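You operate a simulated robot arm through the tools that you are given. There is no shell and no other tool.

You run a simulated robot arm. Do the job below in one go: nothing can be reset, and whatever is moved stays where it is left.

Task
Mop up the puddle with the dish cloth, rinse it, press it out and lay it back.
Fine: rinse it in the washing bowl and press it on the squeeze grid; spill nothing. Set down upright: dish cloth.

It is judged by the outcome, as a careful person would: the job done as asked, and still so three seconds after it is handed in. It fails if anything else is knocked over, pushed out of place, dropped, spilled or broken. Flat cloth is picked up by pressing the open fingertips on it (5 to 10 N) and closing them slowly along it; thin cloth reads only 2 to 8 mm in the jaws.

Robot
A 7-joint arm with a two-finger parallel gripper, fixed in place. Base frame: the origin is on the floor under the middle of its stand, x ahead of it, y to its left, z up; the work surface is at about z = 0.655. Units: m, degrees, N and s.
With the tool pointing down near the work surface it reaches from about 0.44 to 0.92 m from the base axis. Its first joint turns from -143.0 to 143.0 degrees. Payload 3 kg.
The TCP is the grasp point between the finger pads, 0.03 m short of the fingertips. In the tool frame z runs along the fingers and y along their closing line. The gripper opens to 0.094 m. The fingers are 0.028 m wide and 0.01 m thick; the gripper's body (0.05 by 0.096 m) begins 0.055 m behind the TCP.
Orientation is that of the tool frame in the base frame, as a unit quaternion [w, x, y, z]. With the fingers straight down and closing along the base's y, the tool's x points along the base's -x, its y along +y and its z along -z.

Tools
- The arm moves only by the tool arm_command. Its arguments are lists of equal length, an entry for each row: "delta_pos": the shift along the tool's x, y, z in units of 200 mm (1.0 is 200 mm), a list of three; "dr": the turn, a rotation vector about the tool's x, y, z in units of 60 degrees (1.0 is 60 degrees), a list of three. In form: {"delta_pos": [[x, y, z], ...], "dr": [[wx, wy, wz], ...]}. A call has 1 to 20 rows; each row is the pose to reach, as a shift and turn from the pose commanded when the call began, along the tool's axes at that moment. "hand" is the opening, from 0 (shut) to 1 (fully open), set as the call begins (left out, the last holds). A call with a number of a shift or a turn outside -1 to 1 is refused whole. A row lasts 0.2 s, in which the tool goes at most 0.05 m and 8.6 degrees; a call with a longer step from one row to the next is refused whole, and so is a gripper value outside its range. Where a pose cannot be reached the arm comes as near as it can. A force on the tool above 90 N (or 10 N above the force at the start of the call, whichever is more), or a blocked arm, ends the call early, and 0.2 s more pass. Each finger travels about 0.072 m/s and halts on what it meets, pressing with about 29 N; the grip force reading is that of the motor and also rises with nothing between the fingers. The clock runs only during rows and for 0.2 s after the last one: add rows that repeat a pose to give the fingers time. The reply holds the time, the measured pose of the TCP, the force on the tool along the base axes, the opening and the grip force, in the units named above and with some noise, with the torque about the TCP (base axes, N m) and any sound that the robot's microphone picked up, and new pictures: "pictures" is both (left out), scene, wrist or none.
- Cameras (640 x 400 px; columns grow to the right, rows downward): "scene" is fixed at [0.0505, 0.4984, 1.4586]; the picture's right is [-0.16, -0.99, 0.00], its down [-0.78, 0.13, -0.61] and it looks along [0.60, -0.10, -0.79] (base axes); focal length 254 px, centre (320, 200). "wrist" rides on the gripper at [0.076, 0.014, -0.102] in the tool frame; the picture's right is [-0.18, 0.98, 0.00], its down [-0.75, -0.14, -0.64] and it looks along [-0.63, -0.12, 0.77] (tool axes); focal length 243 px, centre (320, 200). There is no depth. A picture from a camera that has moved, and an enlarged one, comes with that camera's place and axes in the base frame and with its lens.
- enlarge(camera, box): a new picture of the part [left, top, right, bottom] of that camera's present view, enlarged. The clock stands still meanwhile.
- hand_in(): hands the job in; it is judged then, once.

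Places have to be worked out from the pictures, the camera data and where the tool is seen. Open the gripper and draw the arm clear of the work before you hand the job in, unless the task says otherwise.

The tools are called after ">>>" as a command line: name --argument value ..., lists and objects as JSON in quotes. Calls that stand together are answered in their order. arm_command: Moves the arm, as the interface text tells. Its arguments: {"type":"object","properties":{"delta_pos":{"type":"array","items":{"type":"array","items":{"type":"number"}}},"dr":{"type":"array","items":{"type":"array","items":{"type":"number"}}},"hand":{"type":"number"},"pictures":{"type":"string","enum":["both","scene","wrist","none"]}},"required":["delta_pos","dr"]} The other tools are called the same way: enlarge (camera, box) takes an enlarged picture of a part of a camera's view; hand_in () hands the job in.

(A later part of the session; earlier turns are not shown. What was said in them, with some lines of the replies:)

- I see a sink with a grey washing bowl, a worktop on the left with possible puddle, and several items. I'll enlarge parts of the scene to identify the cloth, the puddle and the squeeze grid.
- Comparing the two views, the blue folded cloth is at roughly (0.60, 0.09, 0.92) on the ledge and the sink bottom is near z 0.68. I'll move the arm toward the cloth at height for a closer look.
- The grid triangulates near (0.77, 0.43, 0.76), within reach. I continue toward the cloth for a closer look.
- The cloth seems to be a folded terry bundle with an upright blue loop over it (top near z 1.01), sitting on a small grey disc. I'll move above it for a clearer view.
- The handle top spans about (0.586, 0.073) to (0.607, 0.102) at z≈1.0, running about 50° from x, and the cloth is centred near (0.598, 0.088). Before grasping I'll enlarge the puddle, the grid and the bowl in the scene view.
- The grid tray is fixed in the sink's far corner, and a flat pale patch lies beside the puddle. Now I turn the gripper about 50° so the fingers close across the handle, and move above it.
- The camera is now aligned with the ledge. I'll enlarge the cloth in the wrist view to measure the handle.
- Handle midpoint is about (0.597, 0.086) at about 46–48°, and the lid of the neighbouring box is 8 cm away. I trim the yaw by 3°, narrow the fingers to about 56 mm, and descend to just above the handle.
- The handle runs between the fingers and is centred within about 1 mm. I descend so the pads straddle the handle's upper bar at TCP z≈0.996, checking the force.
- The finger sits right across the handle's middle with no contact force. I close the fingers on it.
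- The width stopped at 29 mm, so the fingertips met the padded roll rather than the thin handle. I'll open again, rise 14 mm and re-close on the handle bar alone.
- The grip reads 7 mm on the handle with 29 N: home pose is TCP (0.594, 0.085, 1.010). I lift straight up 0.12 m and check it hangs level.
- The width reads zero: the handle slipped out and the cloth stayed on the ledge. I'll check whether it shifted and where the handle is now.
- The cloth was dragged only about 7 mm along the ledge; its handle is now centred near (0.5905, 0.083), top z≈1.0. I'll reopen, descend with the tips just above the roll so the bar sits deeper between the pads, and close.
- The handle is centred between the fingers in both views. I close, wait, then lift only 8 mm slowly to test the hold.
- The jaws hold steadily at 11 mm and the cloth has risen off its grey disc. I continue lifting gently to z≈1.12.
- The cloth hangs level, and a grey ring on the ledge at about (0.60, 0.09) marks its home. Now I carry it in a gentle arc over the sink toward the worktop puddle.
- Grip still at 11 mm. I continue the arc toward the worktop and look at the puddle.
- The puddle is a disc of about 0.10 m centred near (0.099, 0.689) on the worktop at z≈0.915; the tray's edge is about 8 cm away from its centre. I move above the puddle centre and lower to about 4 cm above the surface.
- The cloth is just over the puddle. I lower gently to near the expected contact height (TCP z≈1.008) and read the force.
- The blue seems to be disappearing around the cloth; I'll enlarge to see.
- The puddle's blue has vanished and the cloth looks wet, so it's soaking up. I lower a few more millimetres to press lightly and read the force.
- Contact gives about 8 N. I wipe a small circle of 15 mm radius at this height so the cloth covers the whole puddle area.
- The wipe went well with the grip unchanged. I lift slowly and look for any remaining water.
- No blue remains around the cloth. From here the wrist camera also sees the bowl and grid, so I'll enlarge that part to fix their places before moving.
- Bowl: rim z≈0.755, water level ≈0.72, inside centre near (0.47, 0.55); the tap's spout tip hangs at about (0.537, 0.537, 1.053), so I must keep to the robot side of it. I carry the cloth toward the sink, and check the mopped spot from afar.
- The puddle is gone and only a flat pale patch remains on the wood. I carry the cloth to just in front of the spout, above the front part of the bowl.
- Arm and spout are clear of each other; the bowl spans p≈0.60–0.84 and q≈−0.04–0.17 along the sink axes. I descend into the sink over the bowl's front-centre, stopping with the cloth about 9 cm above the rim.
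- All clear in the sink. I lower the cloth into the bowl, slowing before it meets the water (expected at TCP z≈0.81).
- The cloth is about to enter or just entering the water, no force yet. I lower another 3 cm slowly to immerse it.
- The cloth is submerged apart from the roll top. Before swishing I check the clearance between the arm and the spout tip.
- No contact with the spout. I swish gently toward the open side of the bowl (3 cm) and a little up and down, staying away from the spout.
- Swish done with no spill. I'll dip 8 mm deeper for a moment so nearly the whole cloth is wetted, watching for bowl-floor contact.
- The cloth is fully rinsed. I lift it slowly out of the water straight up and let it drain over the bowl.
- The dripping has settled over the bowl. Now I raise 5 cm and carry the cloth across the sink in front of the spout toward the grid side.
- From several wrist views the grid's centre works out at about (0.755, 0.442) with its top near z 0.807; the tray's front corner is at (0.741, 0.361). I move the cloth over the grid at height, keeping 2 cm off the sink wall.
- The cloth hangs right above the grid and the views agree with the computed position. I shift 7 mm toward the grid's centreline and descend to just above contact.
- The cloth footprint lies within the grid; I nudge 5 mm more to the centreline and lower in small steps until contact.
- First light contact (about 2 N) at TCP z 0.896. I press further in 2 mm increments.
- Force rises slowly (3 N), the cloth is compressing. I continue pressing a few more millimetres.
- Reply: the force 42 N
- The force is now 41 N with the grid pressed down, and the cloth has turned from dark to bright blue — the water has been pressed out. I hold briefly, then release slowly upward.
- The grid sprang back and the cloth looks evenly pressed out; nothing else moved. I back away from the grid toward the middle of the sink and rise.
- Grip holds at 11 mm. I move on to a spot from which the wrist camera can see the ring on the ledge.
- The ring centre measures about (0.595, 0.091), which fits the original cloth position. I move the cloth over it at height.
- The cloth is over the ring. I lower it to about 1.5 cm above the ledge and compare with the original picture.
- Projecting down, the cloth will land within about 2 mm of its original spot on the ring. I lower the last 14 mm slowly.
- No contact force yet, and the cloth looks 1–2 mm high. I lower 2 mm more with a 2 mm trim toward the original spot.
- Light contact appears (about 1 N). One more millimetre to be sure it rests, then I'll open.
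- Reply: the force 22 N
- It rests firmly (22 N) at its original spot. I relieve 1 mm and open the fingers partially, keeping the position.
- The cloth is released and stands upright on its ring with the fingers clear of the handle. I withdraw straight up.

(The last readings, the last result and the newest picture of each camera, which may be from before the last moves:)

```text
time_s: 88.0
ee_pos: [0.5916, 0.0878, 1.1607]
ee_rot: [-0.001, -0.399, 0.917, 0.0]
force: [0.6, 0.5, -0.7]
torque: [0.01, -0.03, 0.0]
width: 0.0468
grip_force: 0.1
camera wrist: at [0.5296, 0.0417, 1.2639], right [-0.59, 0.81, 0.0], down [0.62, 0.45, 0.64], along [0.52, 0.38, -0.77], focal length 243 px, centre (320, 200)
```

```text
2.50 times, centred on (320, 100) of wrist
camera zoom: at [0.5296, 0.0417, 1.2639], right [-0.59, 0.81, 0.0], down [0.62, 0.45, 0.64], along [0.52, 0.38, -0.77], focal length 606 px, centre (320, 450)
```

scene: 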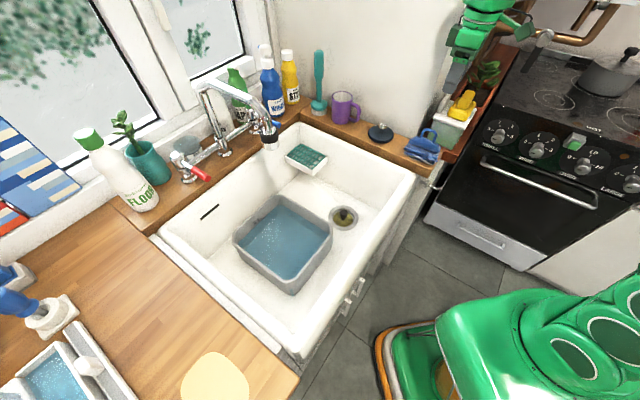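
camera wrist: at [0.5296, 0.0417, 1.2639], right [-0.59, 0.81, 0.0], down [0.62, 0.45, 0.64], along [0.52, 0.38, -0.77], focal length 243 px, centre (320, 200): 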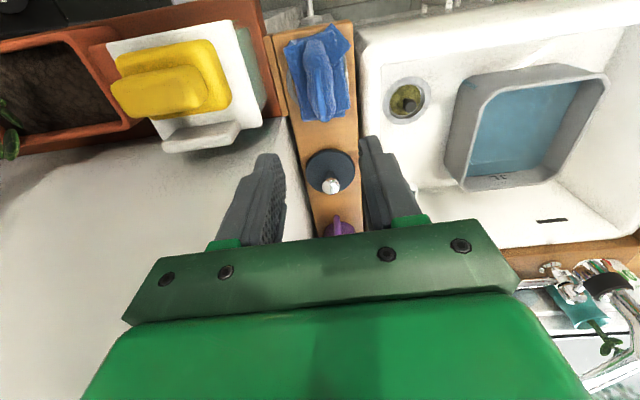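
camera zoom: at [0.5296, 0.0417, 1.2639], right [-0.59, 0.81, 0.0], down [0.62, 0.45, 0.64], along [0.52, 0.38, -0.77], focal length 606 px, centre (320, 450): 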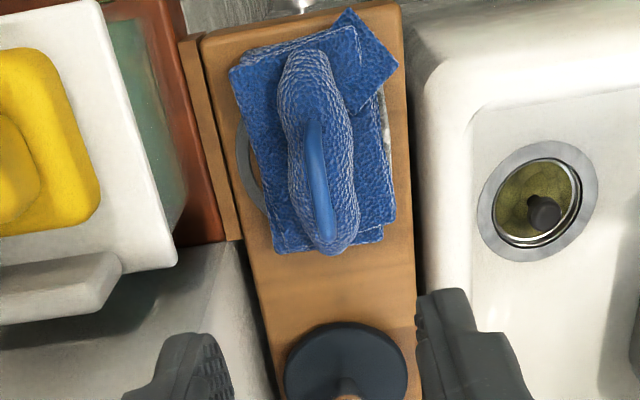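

The cloth stands upright on its ring, within a few millimetres of where it was, and the bowl, grid and other items look unmoved. I open fully and swing the arm away toward the starting area, from where I can check the mopped spot once more.

>>> arm_command --delta_pos '[[-0.03, 0.08, 0], [-0.08, 0.24, 0], [-0.14, 0.42, 0], [-0.2, 0.6, 0], [-0.26, 0.78, 0], [-0.31, 0.92, 0], [-0.335, 0.996, 0]]' --dr '[[0, 0, 0], [0, 0, 0], [0, 0, 0], [0, 0, 0], [0, 0, 0], [0, 0, 0], [0, 0, 0]]' --hand 1.0 --pictures "none"

>>> arm_command --delta_pos '[[-0.01, 0.08, 0], [-0.03, 0.24, 0], [-0.055, 0.42, 0], [-0.08, 0.6, 0], [-0.105, 0.78, 0], [-0.125, 0.92, 0], [-0.134, 0.996, 0]]' --dr '[[0, 0, 0], [0, 0, 0], [0, 0, 0], [0, 0, 0], [0, 0, 0], [0, 0, 0], [0, 0, 0]]' --pictures "none"

>>> arm_command --delta_pos '[[0.01, 0.08, 0], [0.03, 0.22, 0], [0.05, 0.38, 0], [0.07, 0.54, 0], [0.09, 0.7, 0], [0.105, 0.83, 0], [0.114, 0.899, 0]]' --dr '[[0, 0, 0], [0, 0, 0], [0, 0, 0], [0, 0, 0], [0, 0, 0], [0, 0, 0], [0, 0, 0]]' --pictures "both"

>>> enlarge --camera "wrist" --box '[360, 0, 640, 175]'

```text
time_s: 89.6
ee_pos: [0.4916, 0.2715, 1.1615]
ee_rot: [0.0, -0.399, 0.917, 0.0]
force: [-0.1, 0.9, -0.6]
torque: [-0.01, -0.04, 0.0]
width: 0.094
grip_force: 0.0
```

```text
time_s: 91.2
ee_pos: [0.366, 0.4283, 1.1617]
ee_rot: [0.001, -0.398, 0.917, 0.0]
force: [0.1, 0.5, -0.8]
torque: [0.01, -0.01, 0.01]
width: 0.0939
grip_force: 0.1
```

```text
time_s: 92.8
ee_pos: [0.2173, 0.533, 1.1611]
ee_rot: [0.001, -0.399, 0.917, 0.0]
force: [0.3, 0.7, 0.2]
torque: [0.0, 0.03, 0.01]
width: 0.0942
grip_force: 0.1
camera wrist: at [0.1556, 0.4876, 1.2632], right [-0.59, 0.81, 0.0], down [0.62, 0.45, 0.64], along [0.52, 0.38, -0.77], focal length 243 px, centre (320, 200)
```

scene: 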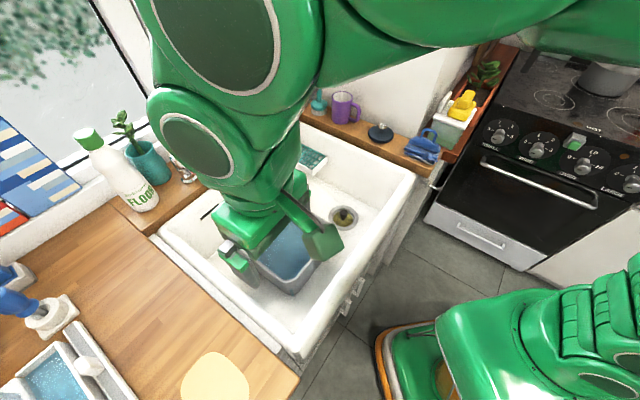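
wrist: 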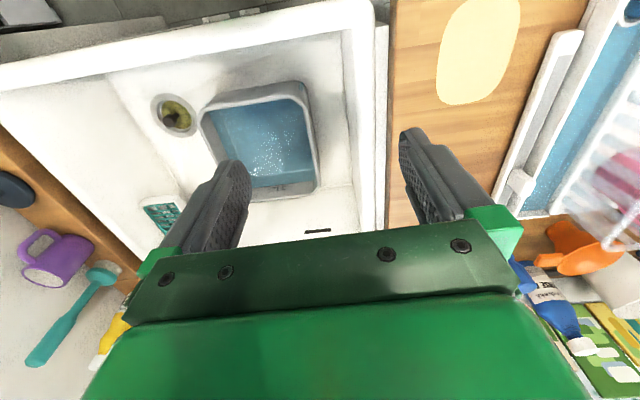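

```text
2.29 times, centred on (500, 88) of wrist
camera zoom: at [0.1556, 0.4876, 1.2632], right [-0.59, 0.81, 0.0], down [0.62, 0.45, 0.64], along [0.52, 0.38, -0.77], focal length 555 px, centre (-91, 457)
```

zoom: 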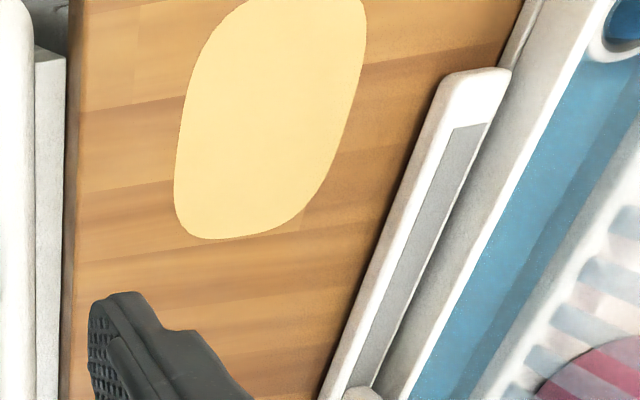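

No water is left on the worktop; only the flat pale patch, which was there before, remains. I return the open gripper to the starting area above the sink, clear of everything, and take a final look.

>>> arm_command --delta_pos '[[-0.05, -0.06, -0.02], [-0.14, -0.18, -0.05], [-0.24, -0.32, -0.08], [-0.34, -0.46, -0.1], [-0.43, -0.58, -0.12], [-0.48, -0.65, -0.12], [-0.5, -0.67, -0.12], [-0.5, -0.67, -0.12]]' --dr '[[0, 0, 0], [0, 0, 0], [0, 0, 0], [0, 0, 0], [0, 0, 0], [0, 0, 0], [0, 0, 0], [0, 0, 0]]' --pictures "both"

>>> enlarge --camera "scene" --box '[320, 60, 500, 200]'

>>> enlarge --camera "scene" --box '[140, 120, 440, 320]'

```text
time_s: 94.6
ee_pos: [0.3851, 0.5151, 1.1847]
ee_rot: [0.001, -0.399, 0.917, 0.0]
force: [0.0, -0.1, -0.1]
torque: [0.0, 0.0, 0.0]
width: 0.0938
grip_force: 0.0
camera wrist: at [0.3226, 0.4699, 1.2878], right [-0.59, 0.81, 0.0], down [0.62, 0.46, 0.64], along [0.52, 0.38, -0.77], focal length 243 px, centre (320, 200)
```

scene: 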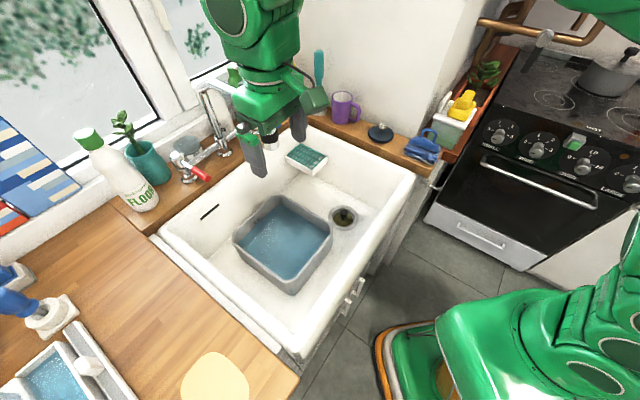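
wrist: 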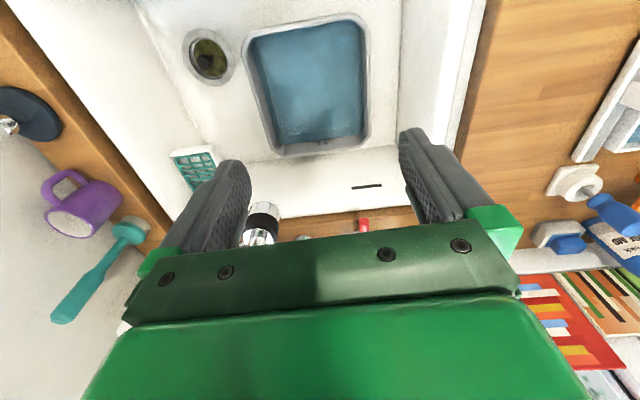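

```text
2.86 times, centred on (410, 130) of scene
camera zoom: at [0.0505, 0.4984, 1.4586], right [-0.16, -0.99, 0.0], down [-0.78, 0.13, -0.61], along [0.6, -0.1, -0.79], focal length 725 px, centre (63, 400)
```

zoom: 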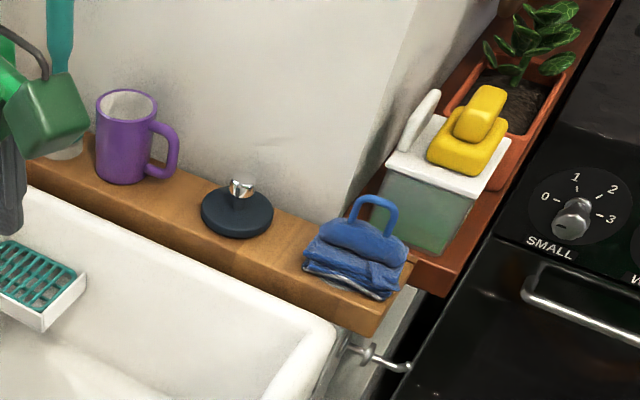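

```text
2.00 times, centred on (290, 220) of scene
camera zoom: at [0.0505, 0.4984, 1.4586], right [-0.16, -0.99, 0.0], down [-0.78, 0.13, -0.61], along [0.6, -0.1, -0.79], focal length 508 px, centre (380, 160)
```

zoom: 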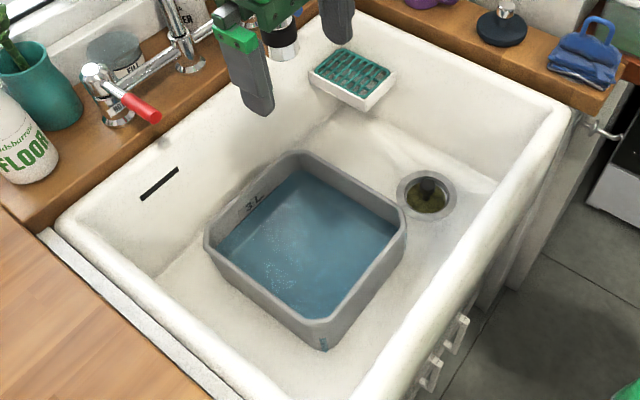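

The final pictures show the puddle gone and the bowl and grid unmoved. The cloth is pressed out and upright on its ring, and the open gripper is clear of everything, so I hand the job in.

>>> hand_in

```text
The job is handed in.
```

The job is handed in. The puddle is mopped up. The dish cloth was rinsed in the washing bowl and pressed on the squeeze grid, then set upright on its ring, within about 5 mm of where it started.

- **First lift slipped:** my first grip on the cloth's handle didn't hold, and the cloth shifted about 7 mm along the ledge. I gripped it again and it held for the rest of the job.
- **Nothing spilled or moved:** the last pictures show no water outside the bowl, and the bowl, grid and other items are where they were.
- **Pressing:** the press reached about 41 N. The cloth turned from dark to bright blue, and the grid came back up afterwards.
- **Pale patch on the worktop:** a flat pale-yellow patch remains where the puddle was. It was already partly visible at the start and did not change when I wiped over it, so I took it as a mark on the wood, not water.
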